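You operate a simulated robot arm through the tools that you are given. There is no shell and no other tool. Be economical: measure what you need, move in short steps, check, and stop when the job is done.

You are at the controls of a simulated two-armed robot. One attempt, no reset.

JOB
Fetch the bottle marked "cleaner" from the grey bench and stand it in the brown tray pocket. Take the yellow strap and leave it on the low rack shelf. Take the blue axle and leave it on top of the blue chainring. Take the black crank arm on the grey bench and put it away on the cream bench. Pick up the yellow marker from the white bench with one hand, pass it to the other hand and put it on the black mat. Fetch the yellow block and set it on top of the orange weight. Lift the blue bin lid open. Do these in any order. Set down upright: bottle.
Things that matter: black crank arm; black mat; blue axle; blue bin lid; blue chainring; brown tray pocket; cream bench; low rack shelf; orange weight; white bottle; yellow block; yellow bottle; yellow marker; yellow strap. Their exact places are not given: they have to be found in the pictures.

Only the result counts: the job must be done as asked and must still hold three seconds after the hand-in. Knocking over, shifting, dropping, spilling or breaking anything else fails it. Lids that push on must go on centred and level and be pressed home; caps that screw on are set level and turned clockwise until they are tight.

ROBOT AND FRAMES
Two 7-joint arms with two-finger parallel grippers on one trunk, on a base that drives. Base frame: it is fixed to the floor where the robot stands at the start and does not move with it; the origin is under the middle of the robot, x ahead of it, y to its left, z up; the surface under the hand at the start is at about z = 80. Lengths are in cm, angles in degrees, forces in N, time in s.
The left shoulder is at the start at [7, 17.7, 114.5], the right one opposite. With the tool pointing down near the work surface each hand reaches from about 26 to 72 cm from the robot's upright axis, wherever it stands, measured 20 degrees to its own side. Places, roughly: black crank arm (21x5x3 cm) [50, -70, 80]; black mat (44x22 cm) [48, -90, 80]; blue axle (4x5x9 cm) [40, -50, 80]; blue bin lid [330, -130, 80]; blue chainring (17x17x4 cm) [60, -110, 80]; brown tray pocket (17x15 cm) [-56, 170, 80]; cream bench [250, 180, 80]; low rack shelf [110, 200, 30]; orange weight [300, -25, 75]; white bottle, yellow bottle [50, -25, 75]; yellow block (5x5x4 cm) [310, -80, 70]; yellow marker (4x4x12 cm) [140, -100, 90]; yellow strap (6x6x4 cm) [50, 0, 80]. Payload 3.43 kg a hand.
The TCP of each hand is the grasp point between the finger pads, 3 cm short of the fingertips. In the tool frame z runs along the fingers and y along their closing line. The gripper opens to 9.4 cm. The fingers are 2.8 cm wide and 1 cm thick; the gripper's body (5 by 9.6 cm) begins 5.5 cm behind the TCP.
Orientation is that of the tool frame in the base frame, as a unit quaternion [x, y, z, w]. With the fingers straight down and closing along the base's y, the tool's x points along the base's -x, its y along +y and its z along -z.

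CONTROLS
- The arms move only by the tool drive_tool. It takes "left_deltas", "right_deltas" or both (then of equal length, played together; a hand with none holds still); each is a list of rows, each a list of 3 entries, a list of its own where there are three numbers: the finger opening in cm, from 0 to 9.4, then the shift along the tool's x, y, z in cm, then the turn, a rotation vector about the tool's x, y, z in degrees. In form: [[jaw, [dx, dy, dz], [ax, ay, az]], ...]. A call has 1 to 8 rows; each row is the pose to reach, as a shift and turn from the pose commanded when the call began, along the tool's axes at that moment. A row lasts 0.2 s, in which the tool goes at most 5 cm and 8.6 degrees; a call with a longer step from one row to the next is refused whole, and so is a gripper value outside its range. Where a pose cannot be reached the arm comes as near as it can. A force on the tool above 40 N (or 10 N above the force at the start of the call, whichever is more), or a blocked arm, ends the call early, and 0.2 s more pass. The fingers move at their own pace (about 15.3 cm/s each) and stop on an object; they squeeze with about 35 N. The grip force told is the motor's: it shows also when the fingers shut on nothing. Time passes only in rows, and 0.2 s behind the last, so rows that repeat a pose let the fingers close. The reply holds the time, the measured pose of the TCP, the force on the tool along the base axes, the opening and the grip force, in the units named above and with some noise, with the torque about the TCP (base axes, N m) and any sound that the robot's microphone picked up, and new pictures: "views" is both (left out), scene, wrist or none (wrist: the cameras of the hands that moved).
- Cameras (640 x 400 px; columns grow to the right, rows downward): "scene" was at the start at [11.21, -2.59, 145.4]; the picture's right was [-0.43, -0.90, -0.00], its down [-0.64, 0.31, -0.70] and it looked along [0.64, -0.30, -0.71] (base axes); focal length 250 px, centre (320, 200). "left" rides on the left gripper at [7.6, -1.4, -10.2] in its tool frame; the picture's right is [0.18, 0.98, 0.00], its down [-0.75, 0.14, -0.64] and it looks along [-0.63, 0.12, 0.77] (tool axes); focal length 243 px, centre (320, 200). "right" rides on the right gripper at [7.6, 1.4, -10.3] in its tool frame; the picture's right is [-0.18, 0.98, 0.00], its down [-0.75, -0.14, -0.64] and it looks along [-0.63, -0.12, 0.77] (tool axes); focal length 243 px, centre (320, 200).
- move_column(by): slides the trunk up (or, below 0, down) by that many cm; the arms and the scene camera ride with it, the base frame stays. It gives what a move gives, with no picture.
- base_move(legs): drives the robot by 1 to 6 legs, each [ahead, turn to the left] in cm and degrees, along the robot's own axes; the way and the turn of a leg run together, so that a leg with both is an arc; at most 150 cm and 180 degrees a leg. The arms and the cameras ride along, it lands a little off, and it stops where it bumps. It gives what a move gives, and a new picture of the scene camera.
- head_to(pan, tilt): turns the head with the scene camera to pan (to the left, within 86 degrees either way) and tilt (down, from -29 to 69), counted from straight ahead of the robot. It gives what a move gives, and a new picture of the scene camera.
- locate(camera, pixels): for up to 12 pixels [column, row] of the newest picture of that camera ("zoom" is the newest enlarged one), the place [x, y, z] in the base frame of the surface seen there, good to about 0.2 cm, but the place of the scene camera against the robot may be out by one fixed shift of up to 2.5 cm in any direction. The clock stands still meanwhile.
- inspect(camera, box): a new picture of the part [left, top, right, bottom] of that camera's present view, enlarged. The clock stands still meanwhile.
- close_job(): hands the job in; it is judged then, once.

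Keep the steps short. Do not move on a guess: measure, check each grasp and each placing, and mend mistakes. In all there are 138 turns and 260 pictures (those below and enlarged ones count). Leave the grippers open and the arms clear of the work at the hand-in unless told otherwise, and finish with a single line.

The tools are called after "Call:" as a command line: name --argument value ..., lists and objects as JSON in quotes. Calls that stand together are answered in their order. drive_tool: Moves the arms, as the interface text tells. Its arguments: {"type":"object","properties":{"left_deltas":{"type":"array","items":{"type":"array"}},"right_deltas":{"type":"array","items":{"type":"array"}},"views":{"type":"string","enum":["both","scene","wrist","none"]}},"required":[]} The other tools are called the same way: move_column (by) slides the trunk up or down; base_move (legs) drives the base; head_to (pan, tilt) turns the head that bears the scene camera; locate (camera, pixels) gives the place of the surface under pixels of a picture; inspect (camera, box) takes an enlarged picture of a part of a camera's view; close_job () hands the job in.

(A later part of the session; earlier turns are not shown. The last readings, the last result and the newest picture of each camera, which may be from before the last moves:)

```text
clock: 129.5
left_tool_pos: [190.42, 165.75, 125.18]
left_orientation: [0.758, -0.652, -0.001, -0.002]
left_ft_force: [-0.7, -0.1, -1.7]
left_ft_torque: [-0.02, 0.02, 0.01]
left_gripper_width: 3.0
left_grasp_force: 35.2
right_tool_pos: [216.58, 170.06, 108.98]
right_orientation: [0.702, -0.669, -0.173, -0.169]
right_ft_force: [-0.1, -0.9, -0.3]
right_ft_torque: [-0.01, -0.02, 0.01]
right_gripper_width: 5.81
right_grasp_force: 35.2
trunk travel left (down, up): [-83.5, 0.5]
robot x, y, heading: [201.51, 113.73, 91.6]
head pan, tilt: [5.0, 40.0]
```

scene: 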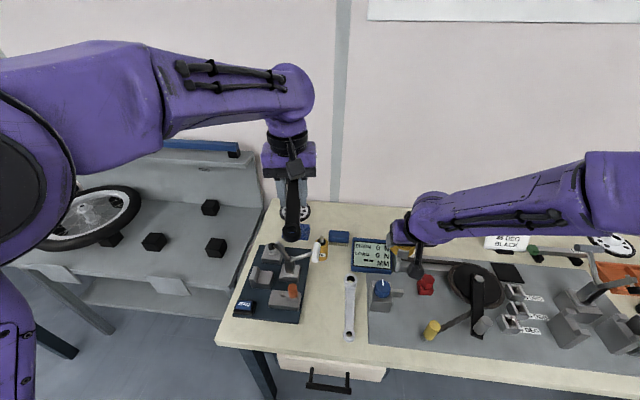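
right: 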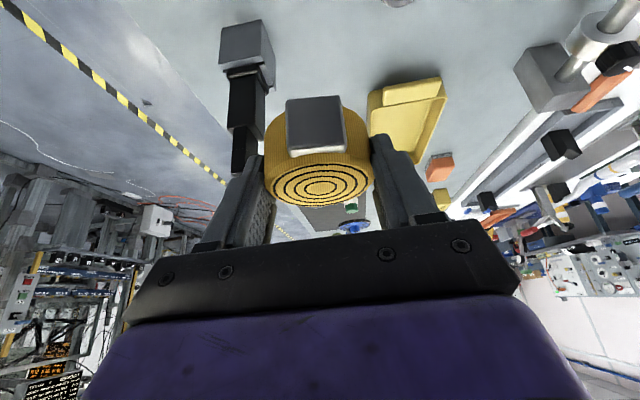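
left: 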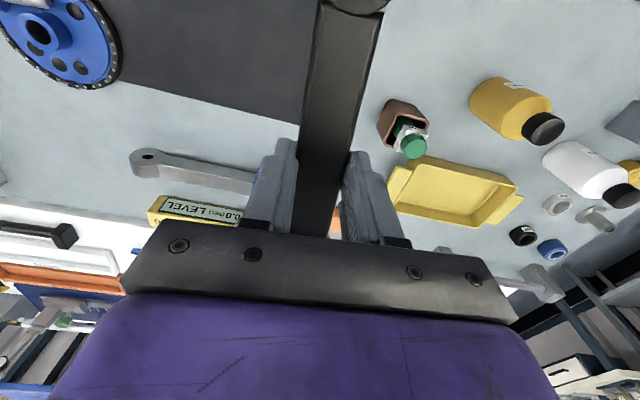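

Now shift the left hand over the gap and lower; the right hand moves 8 cm aside.

Call:
drive_tool --left_deltas '[[0, [0, -3, 2], [0, 0, 4]], [0, [-0.2, -6, 4], [0, 0, 8.4]], [0, [-0.25, -7.2, 8], [0, 0, 8.4]], [0, [-0.25, -7.2, 13], [0, 0, 8.4]], [0, [-0.25, -7.2, 18], [0, 0, 8.4]], [0, [-0.25, -7.2, 23], [0, 0, 8.4]], [0, [-0.25, -7.2, 27], [0, 0, 8.4]], [0, [-0.25, -7.2, 31], [0, 0, 8.4]]]' --right_deltas '[[2, [0, -4, 0], [0, 0, 0]], [2, [0, -8, 0], [0, 0, 0]], [2, [0, -8, 0], [0, 0, 0]], [2, [0, -8, 0], [0, 0, 0]], [2, [0, -8, 0], [0, 0, 0]], [2, [0, -8, 0], [0, 0, 0]], [2, [0, -8, 0], [0, 0, 0]], [2, [0, -8, 0], [0, 0, 0]]]' --views "both"

```text
clock: 131.3
left_tool_pos: [197.54, 167.77, 93.79]
left_orientation: [-0.707, 0.707, 0.0, 0.0]
left_ft_force: [-0.4, 0.8, -2.7]
left_ft_torque: [-0.01, -0.02, -0.03]
left_gripper_width: 2.98
left_grasp_force: 35.2
right_tool_pos: [224.86, 170.94, 108.74]
right_orientation: [0.702, -0.67, -0.172, -0.168]
right_ft_force: [0.6, 0.2, -1.1]
right_ft_torque: [0.01, -0.04, -0.01]
right_gripper_width: 5.84
right_grasp_force: 35.6
trunk travel left (down, up): [-83.5, 0.5]
robot x, y, heading: [201.15, 113.97, 91.8]
head pan, tilt: [5.0, 40.0]
```

scene: 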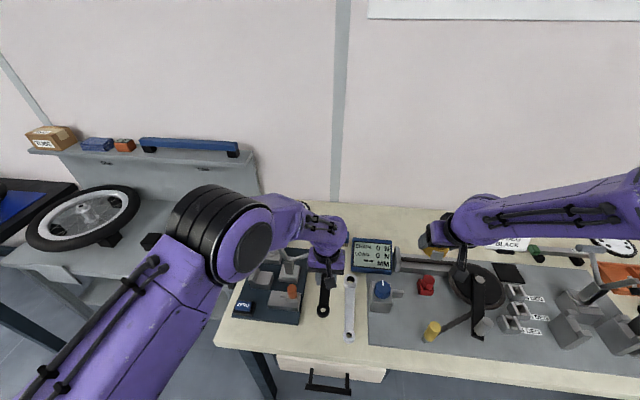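
right: 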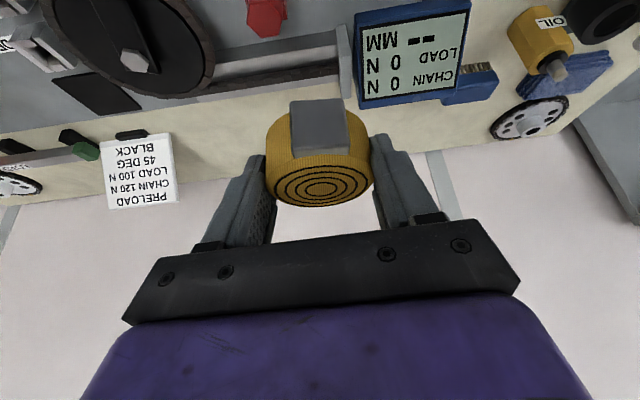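
left: 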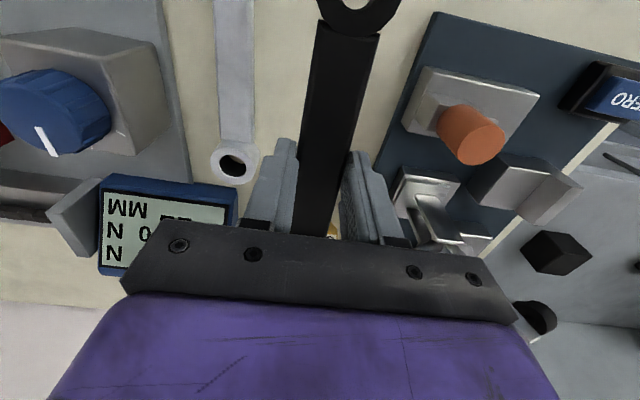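

Call:
locate --camera "left" --pixels '[[253, 100], [258, 150], [394, 110], [420, 40], [375, 160], [270, 60], [395, 60], [265, 185], [330, 232], [345, 20]]'

```text
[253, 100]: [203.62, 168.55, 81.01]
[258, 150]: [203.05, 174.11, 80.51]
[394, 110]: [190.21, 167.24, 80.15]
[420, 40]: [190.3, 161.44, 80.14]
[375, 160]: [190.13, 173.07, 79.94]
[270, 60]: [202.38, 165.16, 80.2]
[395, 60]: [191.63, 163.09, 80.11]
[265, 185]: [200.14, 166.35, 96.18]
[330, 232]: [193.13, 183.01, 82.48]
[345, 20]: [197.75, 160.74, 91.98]
```

Gap 190–203 is clear. Lower in steps to contact.

Call:
drive_tool --left_deltas '[[0, [0, 0, 4], [0, 0, 0]], [0, [0, 0, 7.5], [0, 0, 0]], [0, [0, 0, 9.5], [0, 0, 0]], [0, [0, 0, 10.1], [0, 0, 0]], [0, [0, 0, 10.4], [0, 0, 0]], [0, [0, 0, 10.4], [0, 0, 0]]]' --views "none"

```text
clock: 132.7
left_tool_pos: [197.33, 167.35, 83.64]
left_orientation: [0.708, -0.707, 0.0, 0.0]
left_ft_force: [-0.1, -0.6, -3.4]
left_ft_torque: [0.02, 0.03, 0.02]
left_gripper_width: 2.98
left_grasp_force: 34.9
right_tool_pos: [224.86, 170.91, 108.91]
right_orientation: [0.702, -0.67, -0.172, -0.167]
right_ft_force: [-0.2, 0.0, -0.9]
right_ft_torque: [-0.05, 0.06, 0.0]
right_gripper_width: 5.83
right_grasp_force: 35.4
trunk travel left (down, up): [-83.5, 0.5]
robot x, y, heading: [201.67, 113.66, 91.5]
head pan, tilt: [5.0, 40.0]
```

Still hanging free; 0.3 cm more, then release and rise.

Call:
drive_tool --left_deltas '[[0, [0, 0, 0.2], [0, 0, 0]], [0, [0, 0, 0.35], [0, 0, 0]], [0, [0, 0, 0.35], [0, 0, 0]], [5.5, [0, 0, 0.35], [0, 0, 0]], [5.5, [0, 0, 0.3], [0, 0, 0]], [5.5, [0, 0, -4], [0, 0, 0]], [6, [0, 0, -9], [0, 0, 0]], [9.4, [0, 0, -14], [0, 0, 0]]]' --views "wrist"

```text
clock: 134.5
left_tool_pos: [197.28, 167.18, 97.64]
left_orientation: [0.707, -0.707, 0.0, 0.0]
left_ft_force: [0.3, -1.0, -0.1]
left_ft_torque: [-0.01, 0.01, 0.01]
left_gripper_width: 9.39
left_grasp_force: 0.1
right_tool_pos: [224.79, 170.85, 108.89]
right_orientation: [0.702, -0.67, -0.173, -0.168]
right_ft_force: [-0.6, -0.2, -0.5]
right_ft_torque: [-0.02, -0.01, -0.04]
right_gripper_width: 5.81
right_grasp_force: 34.9
trunk travel left (down, up): [-83.5, 0.5]
robot x, y, heading: [201.12, 113.97, 91.6]
head pan, tilt: [5.0, 40.0]
```

left: 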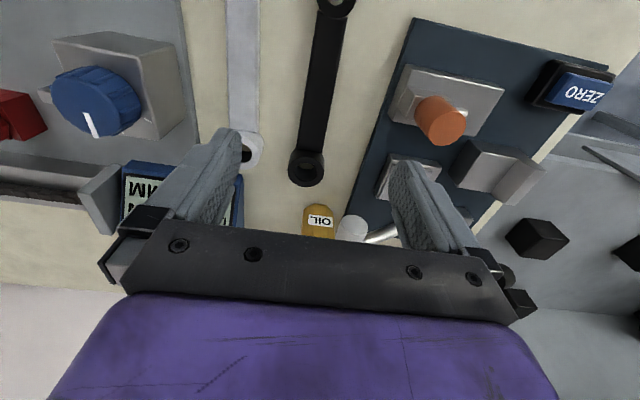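

Crank lies flat on the cream bench, free of everything. Now raise and fold the left hand back while the base backs off.

Call:
drive_tool --left_deltas '[[9.4, [0, 0, -5], [0, 0, 0]], [9.4, [0, 0, -10], [0, 0, 0]], [9.4, [0, 0, -15], [0, 0, 0]], [9.4, [4, 2.5, -16], [0, 0, 0]], [9.4, [8, 5, -16], [0, 0, 0]], [9.4, [12, 7.5, -16], [0, 0, 0]], [9.4, [16, 10, -16], [0, 0, 0]], [9.4, [20, 12.5, -16], [0, 0, 0]]]' --views "none"

Call:
drive_tool --left_deltas '[[9.4, [2, 4, 0], [0, 0, 0]], [9.4, [4, 8, 0], [0, 0, 0]], [9.4, [6, 12, 0], [0, 0, 0]], [9.4, [6, 16, 0], [0, 0, 0]]]' --views "none"

Call:
base_move --legs '[[-25, 0], [0, 90], [100, 0]]'

```text
clock: 136.3
left_tool_pos: [184.3, 147.26, 113.66]
left_orientation: [0.708, -0.706, 0.001, -0.002]
left_ft_force: [-0.8, 0.1, -0.5]
left_ft_torque: [-0.02, -0.07, 0.01]
left_gripper_width: 9.41
left_grasp_force: 0.1
right_tool_pos: [224.22, 170.86, 109.04]
right_orientation: [0.703, -0.67, -0.17, -0.171]
right_ft_force: [-0.2, 0.1, 0.1]
right_ft_torque: [-0.02, -0.04, -0.01]
right_gripper_width: 5.83
right_grasp_force: 35.1
trunk travel left (down, up): [-83.5, 0.5]
robot x, y, heading: [201.15, 113.75, 91.4]
head pan, tilt: [5.0, 40.0]
```

```text
clock: 137.3
left_tool_pos: [167.94, 142.62, 114.04]
left_orientation: [0.708, -0.707, 0.001, -0.001]
left_ft_force: [-0.6, -0.4, -0.8]
left_ft_torque: [0.0, -0.03, 0.02]
left_gripper_width: 9.36
left_grasp_force: 0.1
left hand out of reach, approached as far as the arm can: row 2, 3, 4
right_tool_pos: [224.67, 170.75, 108.9]
right_orientation: [0.702, -0.67, -0.173, -0.169]
right_ft_force: [0.5, 0.1, -1.0]
right_ft_torque: [-0.03, 0.0, 0.02]
right_gripper_width: 5.82
right_grasp_force: 34.9
trunk travel left (down, up): [-83.5, 0.5]
robot x, y, heading: [201.4, 113.78, 91.2]
head pan, tilt: [5.0, 40.0]
```

```text
clock: 147.7
left_tool_pos: [70.67, 58.5, 114.07]
left_orientation: [1.0, -0.017, 0.001, -0.001]
left_ft_force: [0.1, -0.6, -0.1]
left_ft_torque: [0.0, -0.01, 0.01]
left_gripper_width: 9.41
left_grasp_force: 0.0
right_tool_pos: [44.87, 116.1, 108.87]
right_orientation: [0.971, 0.007, -0.241, -0.001]
right_ft_force: [-0.9, 0.3, -1.1]
right_ft_torque: [0.0, 0.01, 0.01]
right_gripper_width: 5.75
right_grasp_force: 34.7
trunk travel left (down, up): [-83.5, 0.5]
robot x, y, heading: [100.95, 90.52, 179.5]
head pan, tilt: [5.0, 40.0]
```

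scene: 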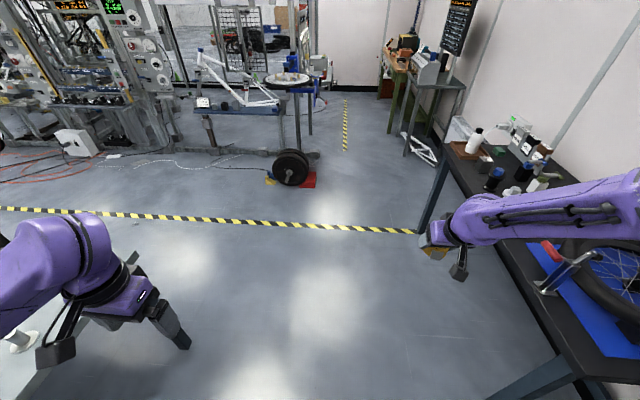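

I go 13 cm on, turn to face the rack, and lower the trunk 67 cm so that the strap travels under the deck.

Call:
base_move --legs '[[13, 0], [0, -89.5], [20, 0]]'

Call:
move_column --by -67

Call:
head_to --pan -15 --tilt 20

```text
clock: 153.9
left_tool_pos: [56.29, 140.31, 114.22]
left_orientation: [-0.695, 0.719, -0.001, 0.0]
left_ft_force: [-0.3, -0.4, 0.6]
left_ft_torque: [0.02, 0.0, 0.01]
left_gripper_width: 9.39
left_grasp_force: 0.1
right_tool_pos: [113.73, 166.37, 108.92]
right_orientation: [0.691, -0.681, -0.17, -0.171]
right_ft_force: [-0.2, -0.3, -1.0]
right_ft_torque: [0.0, 0.02, -0.03]
right_gripper_width: 5.78
right_grasp_force: 35.1
trunk travel left (down, up): [-83.5, 0.5]
robot x, y, heading: [88.64, 110.23, 89.4]
head pan, tilt: [5.0, 40.0]
```

scene: 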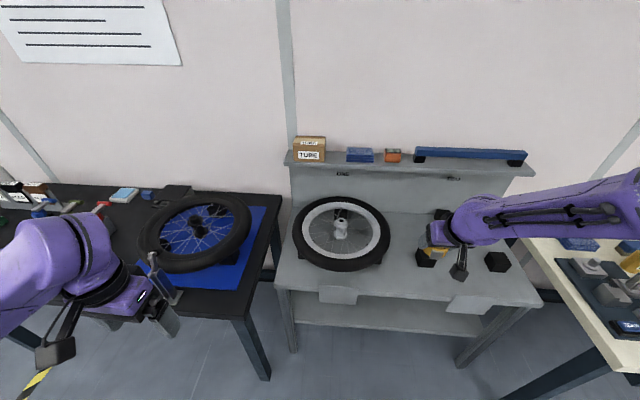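

```text
refused: -67 is not a number from -40 to 40
```

```text
clock: 154.7
left_tool_pos: [56.06, 140.57, 114.07]
left_orientation: [-0.695, 0.719, -0.001, 0.001]
left_ft_force: [0.3, 0.0, 0.4]
left_ft_torque: [0.0, 0.0, -0.01]
left_gripper_width: 9.4
left_grasp_force: 0.1
right_tool_pos: [113.85, 166.46, 108.83]
right_orientation: [0.691, -0.681, -0.17, -0.171]
right_ft_force: [0.0, -0.6, -1.6]
right_ft_torque: [0.0, 0.0, -0.02]
right_gripper_width: 5.79
right_grasp_force: 35.3
trunk travel left (down, up): [-83.5, 0.5]
robot x, y, heading: [88.51, 110.28, 89.5]
head pan, tilt: [-15.0, 20.0]
```

scene: 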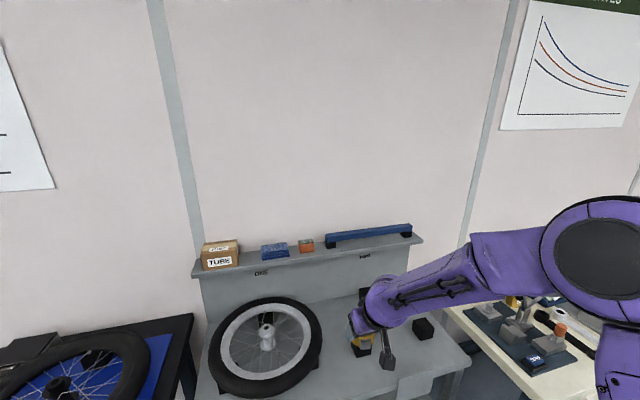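

The column takes at most 40 at a time. I back off 10 cm, then lower in two steps.

Call:
base_move --legs '[[-10, 0]]'

Call:
move_column --by -40

Call:
move_column --by -27

Call:
head_to --pan -15 --tilt 25

```text
clock: 155.9
left_tool_pos: [56.23, 130.79, 114.11]
left_orientation: [-0.695, 0.719, -0.001, -0.001]
left_ft_force: [0.6, 0.6, -0.7]
left_ft_torque: [0.03, -0.01, 0.0]
left_gripper_width: 9.42
left_grasp_force: 0.1
right_tool_pos: [113.76, 156.77, 108.79]
right_orientation: [0.692, -0.681, -0.168, -0.17]
right_ft_force: [0.3, 0.1, -1.5]
right_ft_torque: [-0.01, -0.01, 0.02]
right_gripper_width: 5.79
right_grasp_force: 35.5
trunk travel left (down, up): [-83.5, 0.5]
robot x, y, heading: [88.23, 100.49, 89.8]
head pan, tilt: [-15.0, 20.0]
```

scene: 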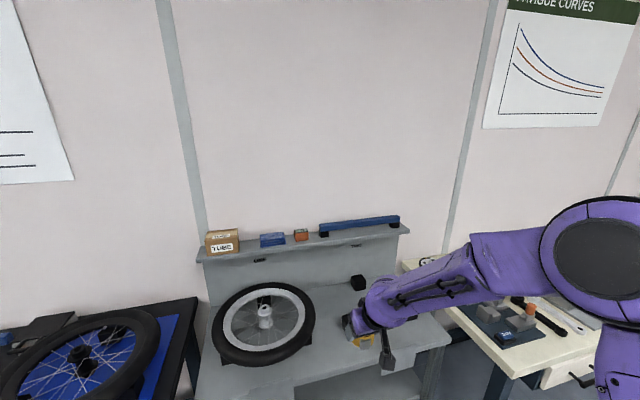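

```text
clock: 159.7
left_tool_pos: [56.09, 130.51, 74.08]
left_orientation: [-0.695, 0.719, -0.001, -0.001]
left_ft_force: [-0.1, 0.9, 0.2]
left_ft_torque: [0.0, 0.01, -0.01]
left_gripper_width: 9.42
left_grasp_force: 0.0
right_tool_pos: [113.73, 156.48, 68.94]
right_orientation: [0.692, -0.681, -0.17, -0.17]
right_ft_force: [0.9, -0.8, -1.7]
right_ft_torque: [-0.02, -0.02, -0.01]
right_gripper_width: 5.78
right_grasp_force: 35.4
trunk travel left (down, up): [-43.5, 40.5]
robot x, y, heading: [88.46, 100.34, 89.4]
head pan, tilt: [-15.0, 20.0]
```

```text
clock: 162.5
left_tool_pos: [55.97, 130.57, 47.06]
left_orientation: [-0.696, 0.718, -0.001, 0.001]
left_ft_force: [0.2, 0.3, 0.0]
left_ft_torque: [-0.01, 0.0, -0.05]
left_gripper_width: 9.4
left_grasp_force: 0.1
right_tool_pos: [113.83, 156.62, 41.81]
right_orientation: [0.692, -0.681, -0.169, -0.17]
right_ft_force: [-0.3, -0.4, -1.9]
right_ft_torque: [-0.01, 0.0, -0.03]
right_gripper_width: 5.81
right_grasp_force: 35.1
trunk travel left (down, up): [-16.5, 67.5]
robot x, y, heading: [88.29, 99.98, 89.5]
head pan, tilt: [-15.0, 20.0]
```

```text
clock: 163.1
left_tool_pos: [56.11, 130.48, 47.11]
left_orientation: [-0.695, 0.719, 0.0, -0.001]
left_ft_force: [0.3, 0.0, 0.3]
left_ft_torque: [0.03, 0.01, 0.0]
left_gripper_width: 9.4
left_grasp_force: 0.1
right_tool_pos: [113.69, 156.59, 41.83]
right_orientation: [0.692, -0.681, -0.169, -0.17]
right_ft_force: [0.0, -0.1, -0.4]
right_ft_torque: [-0.02, 0.0, 0.01]
right_gripper_width: 5.79
right_grasp_force: 34.4
trunk travel left (down, up): [-16.5, 67.5]
robot x, y, heading: [87.92, 100.52, 89.2]
head pan, tilt: [-15.0, 25.0]
```

scene: 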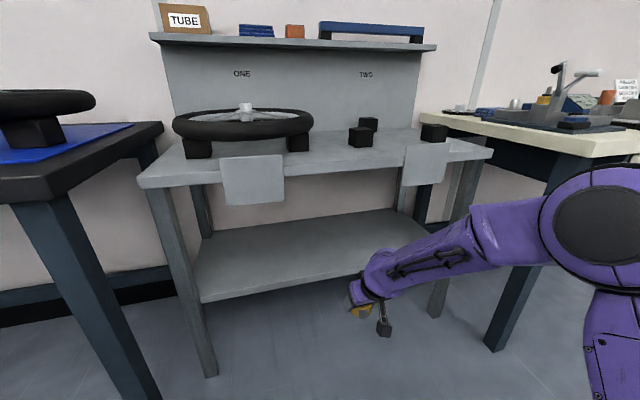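

Clear view now. I measure the shelf edge, deck edge and cards.

Call:
locate --camera "scene" --pixels '[[203, 300], [300, 280], [355, 272], [300, 250], [280, 225], [340, 175], [405, 180], [285, 200], [445, 170], [340, 160], [330, 235], [400, 230]]'

Call:
locate --camera "scene" --pixels '[[380, 255], [395, 262], [450, 235], [362, 310], [384, 330], [430, 170], [435, 310]]'

```text
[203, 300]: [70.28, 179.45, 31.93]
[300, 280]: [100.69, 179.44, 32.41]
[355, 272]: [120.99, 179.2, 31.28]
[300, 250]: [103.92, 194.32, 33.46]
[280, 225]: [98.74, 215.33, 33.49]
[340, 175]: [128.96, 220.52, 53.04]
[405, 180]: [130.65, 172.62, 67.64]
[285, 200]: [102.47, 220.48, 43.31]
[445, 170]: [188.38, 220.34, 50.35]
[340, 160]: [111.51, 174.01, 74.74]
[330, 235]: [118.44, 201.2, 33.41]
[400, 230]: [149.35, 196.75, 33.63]
```

```text
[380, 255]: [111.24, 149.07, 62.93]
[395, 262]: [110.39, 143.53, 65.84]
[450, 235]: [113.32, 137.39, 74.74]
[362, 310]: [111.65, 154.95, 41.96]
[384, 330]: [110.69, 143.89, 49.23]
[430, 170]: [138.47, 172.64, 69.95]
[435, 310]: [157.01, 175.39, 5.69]
```

Shelf edge y≈179.4, top ≈33.5; deck edge y≈174 at z≥72. I drive 29 cm forward, so that the strap is over the shelf with the forearm still short of the deck.

Call:
base_move --legs '[[29, 0]]'

Call:
inspect --camera "right" --box '[0, 0, 640, 400]'

Call:
locate --camera "zoom" --pixels '[[320, 60], [250, 100], [400, 60], [320, 20], [320, 5], [200, 50], [450, 100]]'

```text
clock: 165.0
left_tool_pos: [56.18, 155.79, 47.09]
left_orientation: [-0.693, 0.721, -0.003, 0.001]
left_ft_force: [-1.0, 0.1, 0.9]
left_ft_torque: [-0.01, -0.01, 0.0]
left_gripper_width: 9.39
left_grasp_force: 0.2
right_tool_pos: [112.81, 183.14, 42.16]
right_orientation: [0.696, -0.675, -0.172, -0.171]
right_ft_force: [-0.5, -1.2, -1.3]
right_ft_torque: [-0.01, 0.01, 0.0]
right_gripper_width: 5.82
right_grasp_force: 35.0
trunk travel left (down, up): [-16.5, 67.5]
robot x, y, heading: [88.66, 126.82, 91.3]
head pan, tilt: [-15.0, 25.0]
stopped in leg 1: the robot was blocked; the commanded pose is now the measured one
```

scene: 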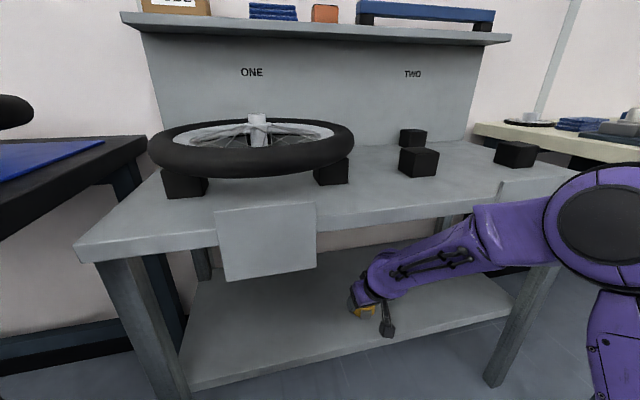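

```text
1.00 times, centred on (320, 200) of right (not enlarged: the box is as wide or as high as the picture)
```

zoom: 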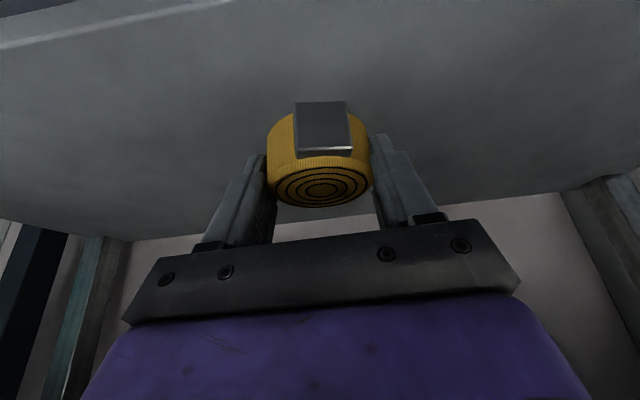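

```text
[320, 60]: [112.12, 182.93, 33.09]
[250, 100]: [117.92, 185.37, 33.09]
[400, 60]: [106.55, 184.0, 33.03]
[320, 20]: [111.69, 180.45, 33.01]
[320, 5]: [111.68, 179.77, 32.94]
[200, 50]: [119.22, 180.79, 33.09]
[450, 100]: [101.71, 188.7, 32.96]
```

The base stopped 2 cm early (bump), but strap is over the shelf; shelf z=33.05 by the wrist camera. I push the hand 4 cm in, and lower to just above.

Call:
drive_tool --right_deltas '[[2, [-1.75, 0, 0.95], [0, 0, 0]], [2, [-3.5, 0, 1.9], [0, 0, 0]], [2, [-2.5, 0, 3.7], [0, 0, 0]], [2, [-1.5, 0, 5.6], [0, 0, 0]], [2, [-1.2, 0, 6.2], [0, 0, 0]], [2, [-1.2, 0, 6.2], [0, 0, 0]]]' --views "wrist"

```text
clock: 166.4
left_tool_pos: [56.11, 155.85, 47.23]
left_orientation: [-0.693, 0.721, -0.002, 0.002]
left_ft_force: [-0.6, 0.3, 0.5]
left_ft_torque: [-0.01, 0.02, 0.02]
left_gripper_width: 9.38
left_grasp_force: 0.1
right_tool_pos: [112.79, 187.15, 37.44]
right_orientation: [0.696, -0.675, -0.172, -0.172]
right_ft_force: [0.3, 0.3, -0.6]
right_ft_torque: [-0.02, 0.02, 0.02]
right_gripper_width: 5.79
right_grasp_force: 34.7
trunk travel left (down, up): [-16.5, 67.5]
robot x, y, heading: [88.43, 126.82, 90.9]
head pan, tilt: [-15.0, 25.0]
```

right: 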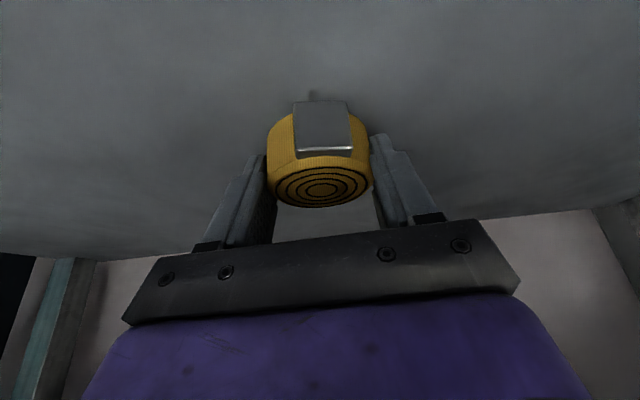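

Lower 0.7 cm more, open, rise 4 cm and pull straight back.

Call:
drive_tool --right_deltas '[[2, [0.2, 0, 0.35], [0, 0, 0]], [2, [0.33, 0, 0.62], [0, 0, 0]], [7.6, [0.33, 0, 0.62], [0, 0, 0]], [7.6, [0.33, 0, 0.62], [0, 0, 0]], [7.6, [-0.6, 0, -1.2], [0, 0, 0]], [7.6, [-1.7, 0, -3.4], [0, 0, 0]], [7.6, [2, 0, -5.4], [0, 0, 0]], [7.6, [6, 0, -7.4], [0, 0, 0]]]' --views "wrist"

```text
clock: 168.2
left_tool_pos: [56.06, 155.74, 47.12]
left_orientation: [-0.693, 0.72, -0.001, 0.001]
left_ft_force: [0.3, -0.4, 0.1]
left_ft_torque: [0.02, -0.02, 0.0]
left_gripper_width: 9.39
left_grasp_force: 0.0
right_tool_pos: [113.17, 177.87, 41.24]
right_orientation: [0.695, -0.676, -0.173, -0.173]
right_ft_force: [0.0, 0.2, -1.2]
right_ft_torque: [-0.01, 0.02, 0.02]
right_gripper_width: 7.62
right_grasp_force: 0.1
trunk travel left (down, up): [-16.5, 67.5]
robot x, y, heading: [88.52, 126.65, 91.1]
head pan, tilt: [-15.0, 25.0]
```

right: 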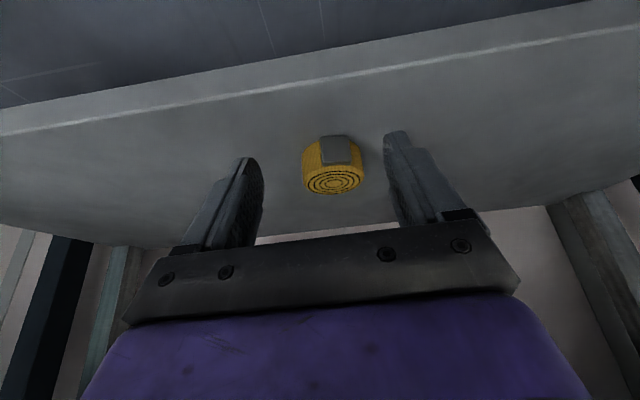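

The strap sits on the low shelf. I back off, raise the trunk again, and drive round toward the far benches.

Call:
base_move --legs '[[-30, 0]]'

Call:
move_column --by 40

Call:
move_column --by 20

Call:
base_move --legs '[[0, -91], [130, 0], [0, -45]]'

Call:
head_to --pan 15 --tilt 25

```text
clock: 170.3
left_tool_pos: [56.4, 125.84, 47.02]
left_orientation: [-0.697, 0.717, -0.004, -0.003]
left_ft_force: [0.2, 0.7, 0.0]
left_ft_torque: [0.03, 0.02, 0.02]
left_gripper_width: 9.4
left_grasp_force: 0.0
right_tool_pos: [113.45, 147.97, 40.71]
right_orientation: [0.699, -0.674, -0.172, -0.169]
right_ft_force: [0.9, -0.3, 0.1]
right_ft_torque: [0.0, 0.01, 0.06]
right_gripper_width: 7.61
right_grasp_force: 0.0
trunk travel left (down, up): [-16.5, 67.5]
robot x, y, heading: [89.3, 96.73, 90.9]
head pan, tilt: [-15.0, 25.0]
```

scene: 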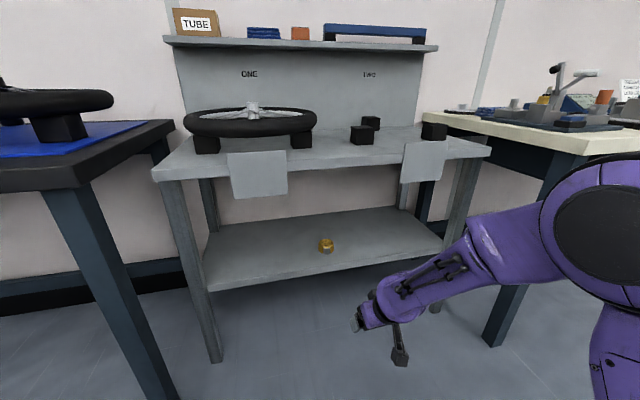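

```text
clock: 174.1
left_tool_pos: [56.35, 125.71, 87.08]
left_orientation: [-0.697, 0.717, -0.006, -0.002]
left_ft_force: [-0.4, 0.5, 0.6]
left_ft_torque: [-0.01, 0.0, 0.0]
left_gripper_width: 9.4
left_grasp_force: 0.0
right_tool_pos: [113.42, 148.02, 80.78]
right_orientation: [0.699, -0.673, -0.172, -0.168]
right_ft_force: [-0.6, -0.5, 0.8]
right_ft_torque: [-0.03, -0.01, -0.03]
right_gripper_width: 7.6
right_grasp_force: 0.0
trunk travel left (down, up): [-56.5, 27.5]
robot x, y, heading: [89.05, 96.34, 91.0]
head pan, tilt: [-15.0, 25.0]
```

```text
clock: 176.3
left_tool_pos: [56.44, 125.85, 106.99]
left_orientation: [-0.698, 0.716, -0.005, -0.002]
left_ft_force: [-0.5, 0.1, -0.1]
left_ft_torque: [0.01, -0.02, 0.0]
left_gripper_width: 9.39
left_grasp_force: 0.0
right_tool_pos: [113.44, 148.09, 100.7]
right_orientation: [0.699, -0.674, -0.171, -0.17]
right_ft_force: [-0.1, -0.8, -0.2]
right_ft_torque: [-0.02, 0.01, -0.01]
right_gripper_width: 7.62
right_grasp_force: 0.1
trunk travel left (down, up): [-76.5, 7.5]
robot x, y, heading: [89.19, 96.58, 91.2]
head pan, tilt: [-15.0, 25.0]
```

```text
clock: 188.9
left_tool_pos: [266.41, 94.32, 107.0]
left_orientation: [0.417, 0.909, 0.001, -0.006]
left_ft_force: [-0.9, 0.2, -0.1]
left_ft_torque: [0.01, 0.0, 0.0]
left_gripper_width: 9.41
left_grasp_force: 0.1
right_tool_pos: [239.23, 39.46, 100.68]
right_orientation: [0.376, 0.895, -0.095, 0.221]
right_ft_force: [-0.6, 0.0, 0.1]
right_ft_torque: [-0.02, 0.02, 0.02]
right_gripper_width: 7.62
right_grasp_force: 0.0
trunk travel left (down, up): [-76.5, 7.5]
robot x, y, heading: [222.3, 93.91, -46.7]
head pan, tilt: [-15.0, 25.0]
```

scene: 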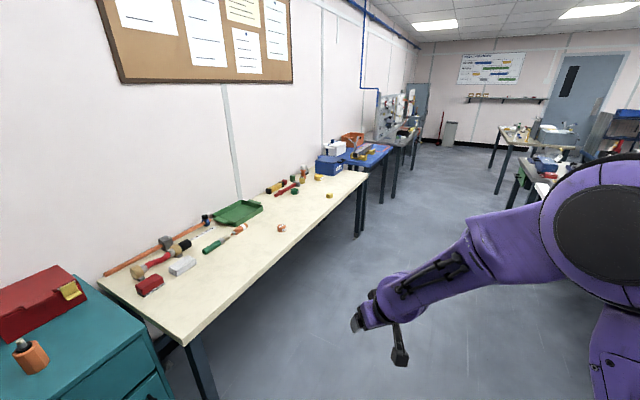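

```text
clock: 189.8
left_tool_pos: [266.32, 94.38, 107.03]
left_orientation: [0.417, 0.909, 0.0, -0.005]
left_ft_force: [0.7, 0.0, 0.6]
left_ft_torque: [0.05, 0.02, 0.01]
left_gripper_width: 9.4
left_grasp_force: 0.1
right_tool_pos: [239.1, 39.39, 100.81]
right_orientation: [0.376, 0.895, -0.095, 0.221]
right_ft_force: [0.2, -0.2, -0.4]
right_ft_torque: [0.04, 0.01, -0.02]
right_gripper_width: 7.61
right_grasp_force: 0.0
trunk travel left (down, up): [-76.5, 7.5]
robot x, y, heading: [222.47, 94.2, -46.7]
head pan, tilt: [15.0, 25.0]
```

scene: 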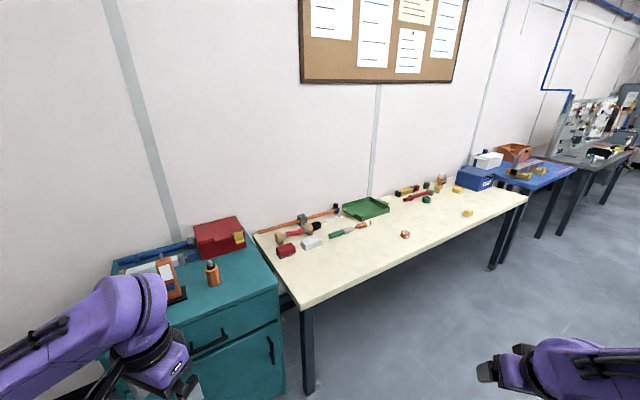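

The back bench carries an orange item at (405,234), a yellow block near (467,212) and the blue bin at (475,178). I enlarge and measure.

Call:
inspect --camera "scene" --box '[370, 130, 580, 260]'

Call:
locate --camera "scene" --pixels '[[405, 234], [467, 212], [457, 189], [475, 178], [426, 199], [300, 310], [525, 200], [480, 225], [406, 262], [460, 232], [497, 185], [440, 180]]'

```text
3.05 times, centred on (475, 195) of scene
```

zoom: 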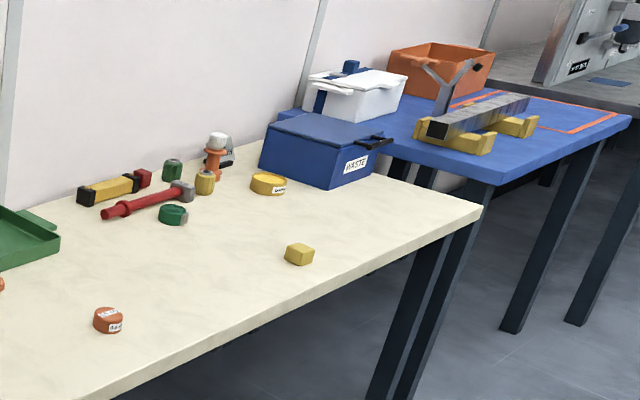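

```text
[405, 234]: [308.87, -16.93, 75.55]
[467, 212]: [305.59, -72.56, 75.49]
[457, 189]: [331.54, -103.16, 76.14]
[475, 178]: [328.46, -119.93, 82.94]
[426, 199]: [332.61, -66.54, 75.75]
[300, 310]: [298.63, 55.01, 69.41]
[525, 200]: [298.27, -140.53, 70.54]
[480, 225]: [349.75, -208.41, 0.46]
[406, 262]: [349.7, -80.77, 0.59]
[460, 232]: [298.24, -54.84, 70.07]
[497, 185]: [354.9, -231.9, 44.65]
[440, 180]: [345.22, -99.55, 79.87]
```

Weight ≈[309,−17,75.5], block ≈[305.6,−72.6,75.5], bench edge x≈297. I drive to about [247,−45] and face the bench.

Call:
base_move --legs '[[0, -33.5], [141, 0], [0, 80]]'

Call:
head_to --pan -10 --tilt 50

```text
clock: 201.9
left_tool_pos: [275.31, -13.62, 107.06]
left_orientation: [0.03, 1.0, -0.001, -0.006]
left_ft_force: [0.6, -0.2, -0.7]
left_ft_torque: [-0.01, -0.01, 0.02]
left_gripper_width: 9.38
left_grasp_force: 0.1
right_tool_pos: [295.8, -71.35, 100.64]
right_orientation: [-0.002, 0.971, -0.002, 0.241]
right_ft_force: [0.3, 0.8, 0.0]
right_ft_torque: [-0.01, -0.01, 0.02]
right_gripper_width: 7.63
right_grasp_force: 0.0
trunk travel left (down, up): [-76.5, 7.5]
robot x, y, heading: [244.7, -45.7, -0.8]
head pan, tilt: [15.0, 25.0]
```

scene: 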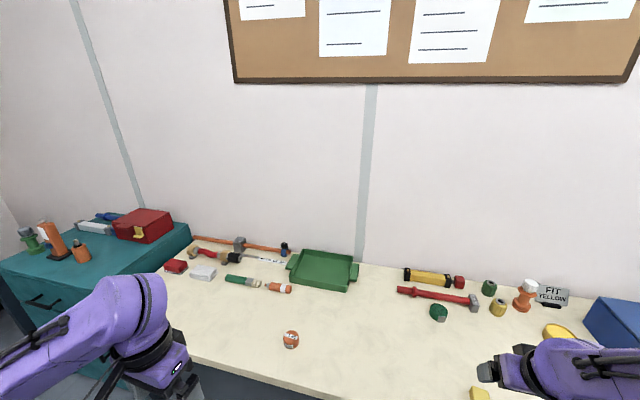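

```text
clock: 202.8
left_tool_pos: [275.34, -13.69, 106.96]
left_orientation: [0.031, 1.0, -0.001, -0.005]
left_ft_force: [-0.8, -0.8, 0.6]
left_ft_torque: [0.02, 0.03, 0.0]
left_gripper_width: 9.38
left_grasp_force: 0.0
right_tool_pos: [295.74, -71.37, 100.78]
right_orientation: [-0.002, 0.971, -0.002, 0.24]
right_ft_force: [0.7, -1.2, 0.1]
right_ft_torque: [0.0, 0.01, 0.01]
right_gripper_width: 7.57
right_grasp_force: 0.1
trunk travel left (down, up): [-76.5, 7.5]
robot x, y, heading: [244.85, -45.42, -0.7]
head pan, tilt: [-10.0, 50.0]
```

scene: 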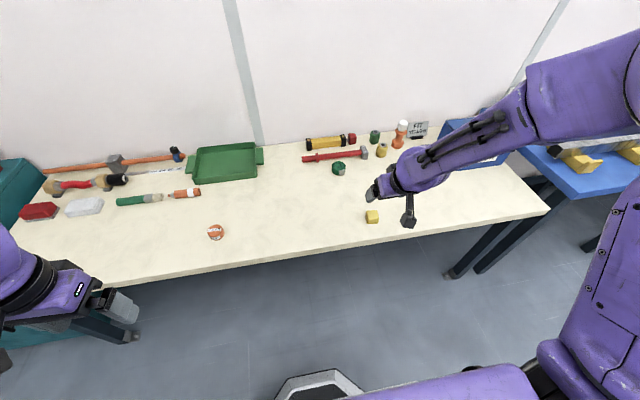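

I straighten the right tool to vertical and move it 10 cm forward over the block.

Call:
drive_tool --right_deltas '[[9.4, [-2.2, 0, 1.2], [0, 7, 0]], [9.4, [-4.4, 0, 2.4], [0, 14, 0]], [9.4, [-6.6, 0, 3.5], [0, 21, 0]], [9.4, [-8.8, 0, 4.7], [0, 28, 0]], [9.4, [-8.8, 0, 4.7], [0, 28, 0]]]' --views "wrist"

```text
clock: 204.0
left_tool_pos: [275.2, -13.72, 106.91]
left_orientation: [0.031, 1.0, -0.002, -0.005]
left_ft_force: [0.0, -0.3, -0.2]
left_ft_torque: [-0.02, 0.02, -0.01]
left_gripper_width: 9.39
left_grasp_force: 0.0
right_tool_pos: [305.68, -71.46, 100.66]
right_orientation: [-0.001, 1.0, -0.002, -0.002]
right_ft_force: [-0.7, -0.2, -1.0]
right_ft_torque: [0.03, 0.0, 0.01]
right_gripper_width: 9.4
right_grasp_force: 0.1
trunk travel left (down, up): [-76.5, 7.5]
robot x, y, heading: [244.74, -45.15, -0.9]
head pan, tilt: [-10.0, 50.0]
```

right: 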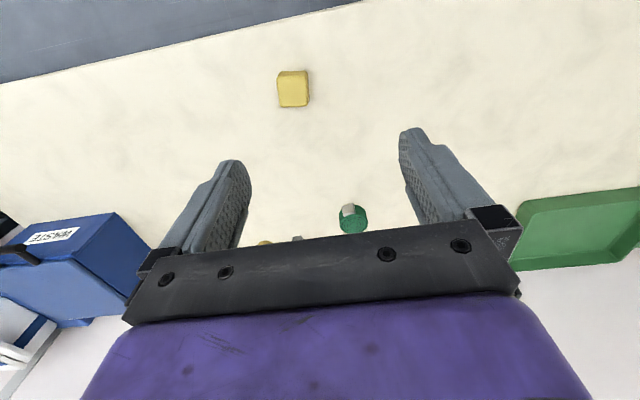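

Call:
locate --camera "right" --pixels '[[293, 88], [280, 88], [306, 88], [293, 74], [293, 103], [310, 120], [250, 80]]'

Call:
inspect --camera "right" --box '[240, 50, 350, 140]'

```text
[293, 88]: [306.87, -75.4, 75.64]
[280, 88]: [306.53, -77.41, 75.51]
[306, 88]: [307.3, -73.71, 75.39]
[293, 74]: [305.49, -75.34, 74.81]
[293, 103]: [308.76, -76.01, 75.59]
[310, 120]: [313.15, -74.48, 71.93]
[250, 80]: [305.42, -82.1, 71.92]
```

```text
4.44 times, centred on (295, 95) of right
```

zoom: 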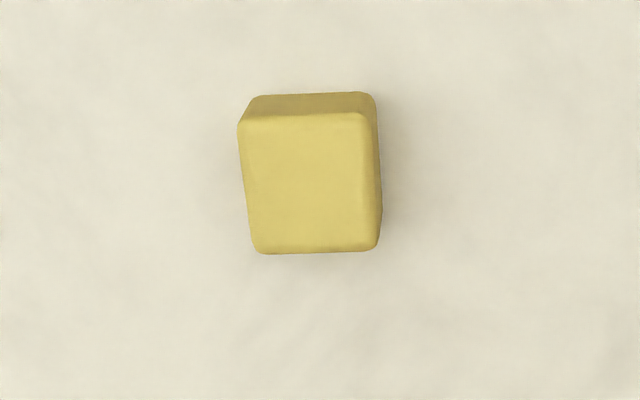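

Block: top 75.6, centre [307.2,−75.5], ~4 cm. I lower around it and close.

Call:
drive_tool --right_deltas '[[9.4, [-0.8, -2, 3], [0, 0, 0]], [9.4, [-1.5, -4, 6.5], [0, 0, 0]], [9.4, [-1.5, -4, 11], [0, 0, 0]], [9.4, [-1.5, -4, 16], [0, 0, 0]], [9.4, [-1.5, -4, 21], [0, 0, 0]], [9.4, [-1.5, -4, 25.2], [0, 0, 0]], [1, [-1.5, -4, 25.2], [0, 0, 0]], [1, [-1.5, -4, 25.2], [0, 0, 0]]]' --views "wrist"

```text
clock: 205.8
left_tool_pos: [275.31, -13.7, 107.04]
left_orientation: [0.031, 1.0, -0.002, -0.006]
left_ft_force: [-0.3, -0.8, 0.5]
left_ft_torque: [0.0, -0.01, -0.01]
left_gripper_width: 9.41
left_grasp_force: 0.1
right_tool_pos: [307.15, -75.26, 75.74]
right_orientation: [-0.002, 1.0, -0.003, -0.001]
right_ft_force: [-0.2, 0.0, 0.8]
right_ft_torque: [0.05, -0.02, 0.01]
right_gripper_width: 4.74
right_grasp_force: 34.8
trunk travel left (down, up): [-76.5, 7.5]
robot x, y, heading: [244.73, -45.0, -0.6]
head pan, tilt: [-10.0, 50.0]
```

right: 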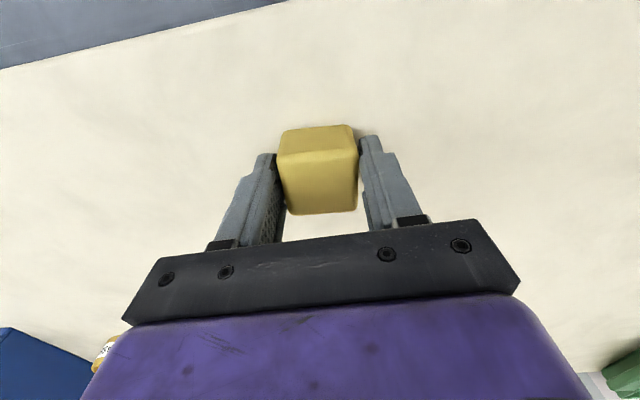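

Block held (4.7 cm). I lift it, then turn the base left 47° to bring it over the weight.

Call:
drive_tool --right_deltas '[[1, [0, 0, -2], [0, 0, 0]], [1, [0, 0, -6], [0, 0, 0]], [1, [0, 0, -11], [0, 0, 0]], [1, [0, 0, -16], [0, 0, 0]], [1, [0, 0, -21], [0, 0, 0]], [1, [0, 0, -25], [0, 0, 0]]]' --views "none"

Call:
base_move --legs '[[0, 47]]'

Call:
inspect --camera "right" --box '[0, 0, 640, 400]'

```text
clock: 207.2
left_tool_pos: [275.16, -13.58, 107.02]
left_orientation: [0.03, 1.0, -0.002, -0.006]
left_ft_force: [-0.6, -0.7, 0.6]
left_ft_torque: [0.0, -0.03, 0.01]
left_gripper_width: 9.42
left_grasp_force: 0.1
right_tool_pos: [307.22, -75.2, 100.36]
right_orientation: [-0.001, 1.0, -0.003, -0.001]
right_ft_force: [-0.4, -0.9, -0.5]
right_ft_torque: [0.0, 0.01, 0.01]
right_gripper_width: 4.68
right_grasp_force: 34.8
trunk travel left (down, up): [-76.5, 7.5]
robot x, y, heading: [244.8, -45.24, -0.9]
head pan, tilt: [-10.0, 50.0]
```

```text
clock: 209.8
left_tool_pos: [242.95, -1.5, 107.09]
left_orientation: [-0.365, 0.931, -0.003, -0.004]
left_ft_force: [0.7, 0.4, 0.4]
left_ft_torque: [-0.01, 0.0, -0.01]
left_gripper_width: 9.4
left_grasp_force: 0.0
right_tool_pos: [309.73, -20.91, 100.31]
right_orientation: [-0.396, 0.918, -0.002, 0.0]
right_ft_force: [-0.3, -0.1, -0.6]
right_ft_torque: [0.01, -0.01, -0.02]
right_gripper_width: 4.63
right_grasp_force: 35.5
trunk travel left (down, up): [-76.5, 7.5]
robot x, y, heading: [245.02, -45.6, 45.8]
head pan, tilt: [-10.0, 50.0]
```

scene: 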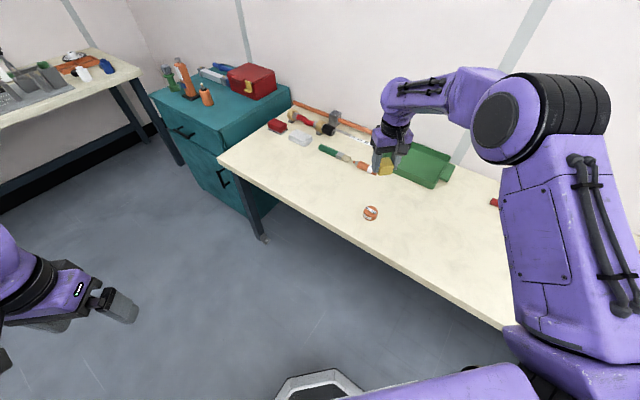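

```text
1.00 times, centred on (320, 200) of right (not enlarged: the box is as wide or as high as the picture)
```

zoom: 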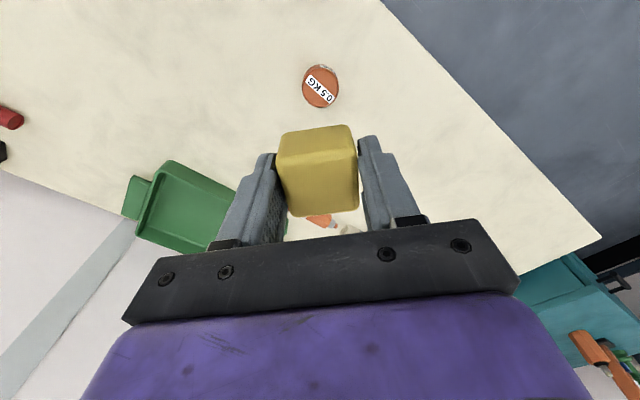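

Call:
locate --camera "zoom" --pixels '[[321, 88], [303, 87], [338, 87], [321, 68], [321, 106], [321, 120]]'

Call:
locate --camera "zoom" --pixels '[[318, 185], [285, 180], [350, 180], [318, 135], [320, 210]]'

```text
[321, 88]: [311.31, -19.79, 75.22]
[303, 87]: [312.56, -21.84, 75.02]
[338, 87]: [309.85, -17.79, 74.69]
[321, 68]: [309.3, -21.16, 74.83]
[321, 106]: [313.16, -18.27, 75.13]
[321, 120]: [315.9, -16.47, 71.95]
```

```text
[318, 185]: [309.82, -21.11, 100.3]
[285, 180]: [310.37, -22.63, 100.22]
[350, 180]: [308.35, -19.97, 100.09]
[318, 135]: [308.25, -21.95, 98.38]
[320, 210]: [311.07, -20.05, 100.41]
```

Weight centre [311.25,−19.75], top 75.2; block centre measured at [309.8,−21.1]. I correct and lower to just above it.

Call:
drive_tool --right_deltas '[[1, [-1, 0, 4], [0, 0, 0]], [1, [-2, -0.13, 8], [0, 0, 0]], [1, [-2, -0.13, 12], [0, 0, 0]], [1, [-2, -0.13, 16], [0, 0, 0]], [1, [-2, -0.13, 19], [0, 0, 0]], [1, [-2, -0.13, 20.6], [0, 0, 0]], [1, [-2, -0.13, 20.6], [0, 0, 0]]]' --views "wrist"

```text
clock: 211.4
left_tool_pos: [242.95, -1.51, 107.03]
left_orientation: [-0.366, 0.931, -0.003, -0.004]
left_ft_force: [0.0, -0.4, 0.5]
left_ft_torque: [0.0, 0.0, 0.02]
left_gripper_width: 9.37
left_grasp_force: 0.0
right_tool_pos: [311.32, -19.97, 79.5]
right_orientation: [-0.396, 0.918, -0.003, -0.001]
right_ft_force: [0.5, 1.1, -0.6]
right_ft_torque: [0.01, -0.02, 0.04]
right_gripper_width: 4.57
right_grasp_force: 34.8
trunk travel left (down, up): [-76.5, 7.5]
robot x, y, heading: [244.83, -45.34, 45.3]
head pan, tilt: [-10.0, 50.0]
```

right: 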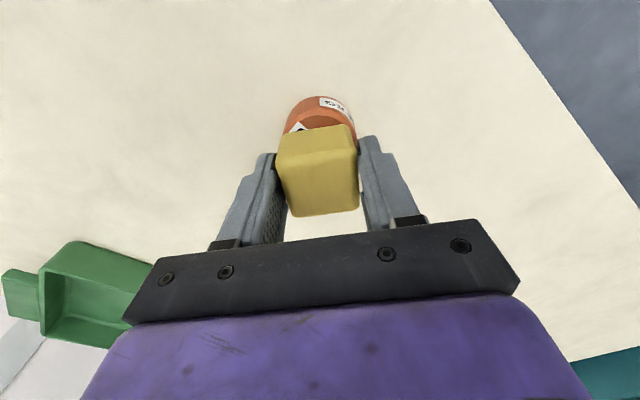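

Aligned. Lower 0.7 cm gently, open a little and rise.

Call:
drive_tool --right_deltas '[[1, [0, 0, 0.4], [0, 0, 0]], [1, [0, 0, 0.65], [0, 0, 0]], [1, [0, 0, 0.65], [0, 0, 0]], [6.5, [0, 0, 0.65], [0, 0, 0]], [6.5, [0, 0, 0.6], [0, 0, 0]], [6.5, [0, 0, -4], [0, 0, 0]], [7, [0, 0, -9], [0, 0, 0]], [9.4, [0, 0, -14], [0, 0, 0]]]' --views "wrist"

Call:
inspect --camera "scene" --box '[290, 130, 450, 250]'

```text
clock: 213.2
left_tool_pos: [242.86, -1.52, 107.08]
left_orientation: [-0.365, 0.931, -0.003, -0.004]
left_ft_force: [-0.4, -0.1, 0.1]
left_ft_torque: [-0.01, -0.06, 0.0]
left_gripper_width: 9.39
left_grasp_force: 0.1
right_tool_pos: [310.86, -19.43, 93.7]
right_orientation: [-0.394, 0.919, -0.003, -0.001]
right_ft_force: [-0.4, 0.1, -0.7]
right_ft_torque: [-0.03, 0.0, 0.03]
right_gripper_width: 9.39
right_grasp_force: 0.2
trunk travel left (down, up): [-76.5, 7.5]
robot x, y, heading: [245.04, -45.07, 45.7]
head pan, tilt: [-10.0, 50.0]
```

right: 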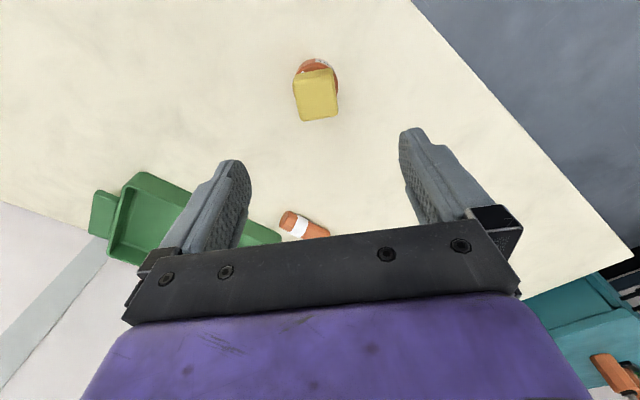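

```text
3.33 times, centred on (370, 190) of scene
```

zoom: 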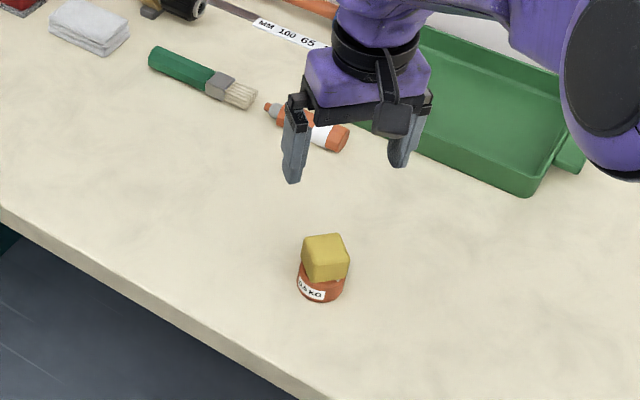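

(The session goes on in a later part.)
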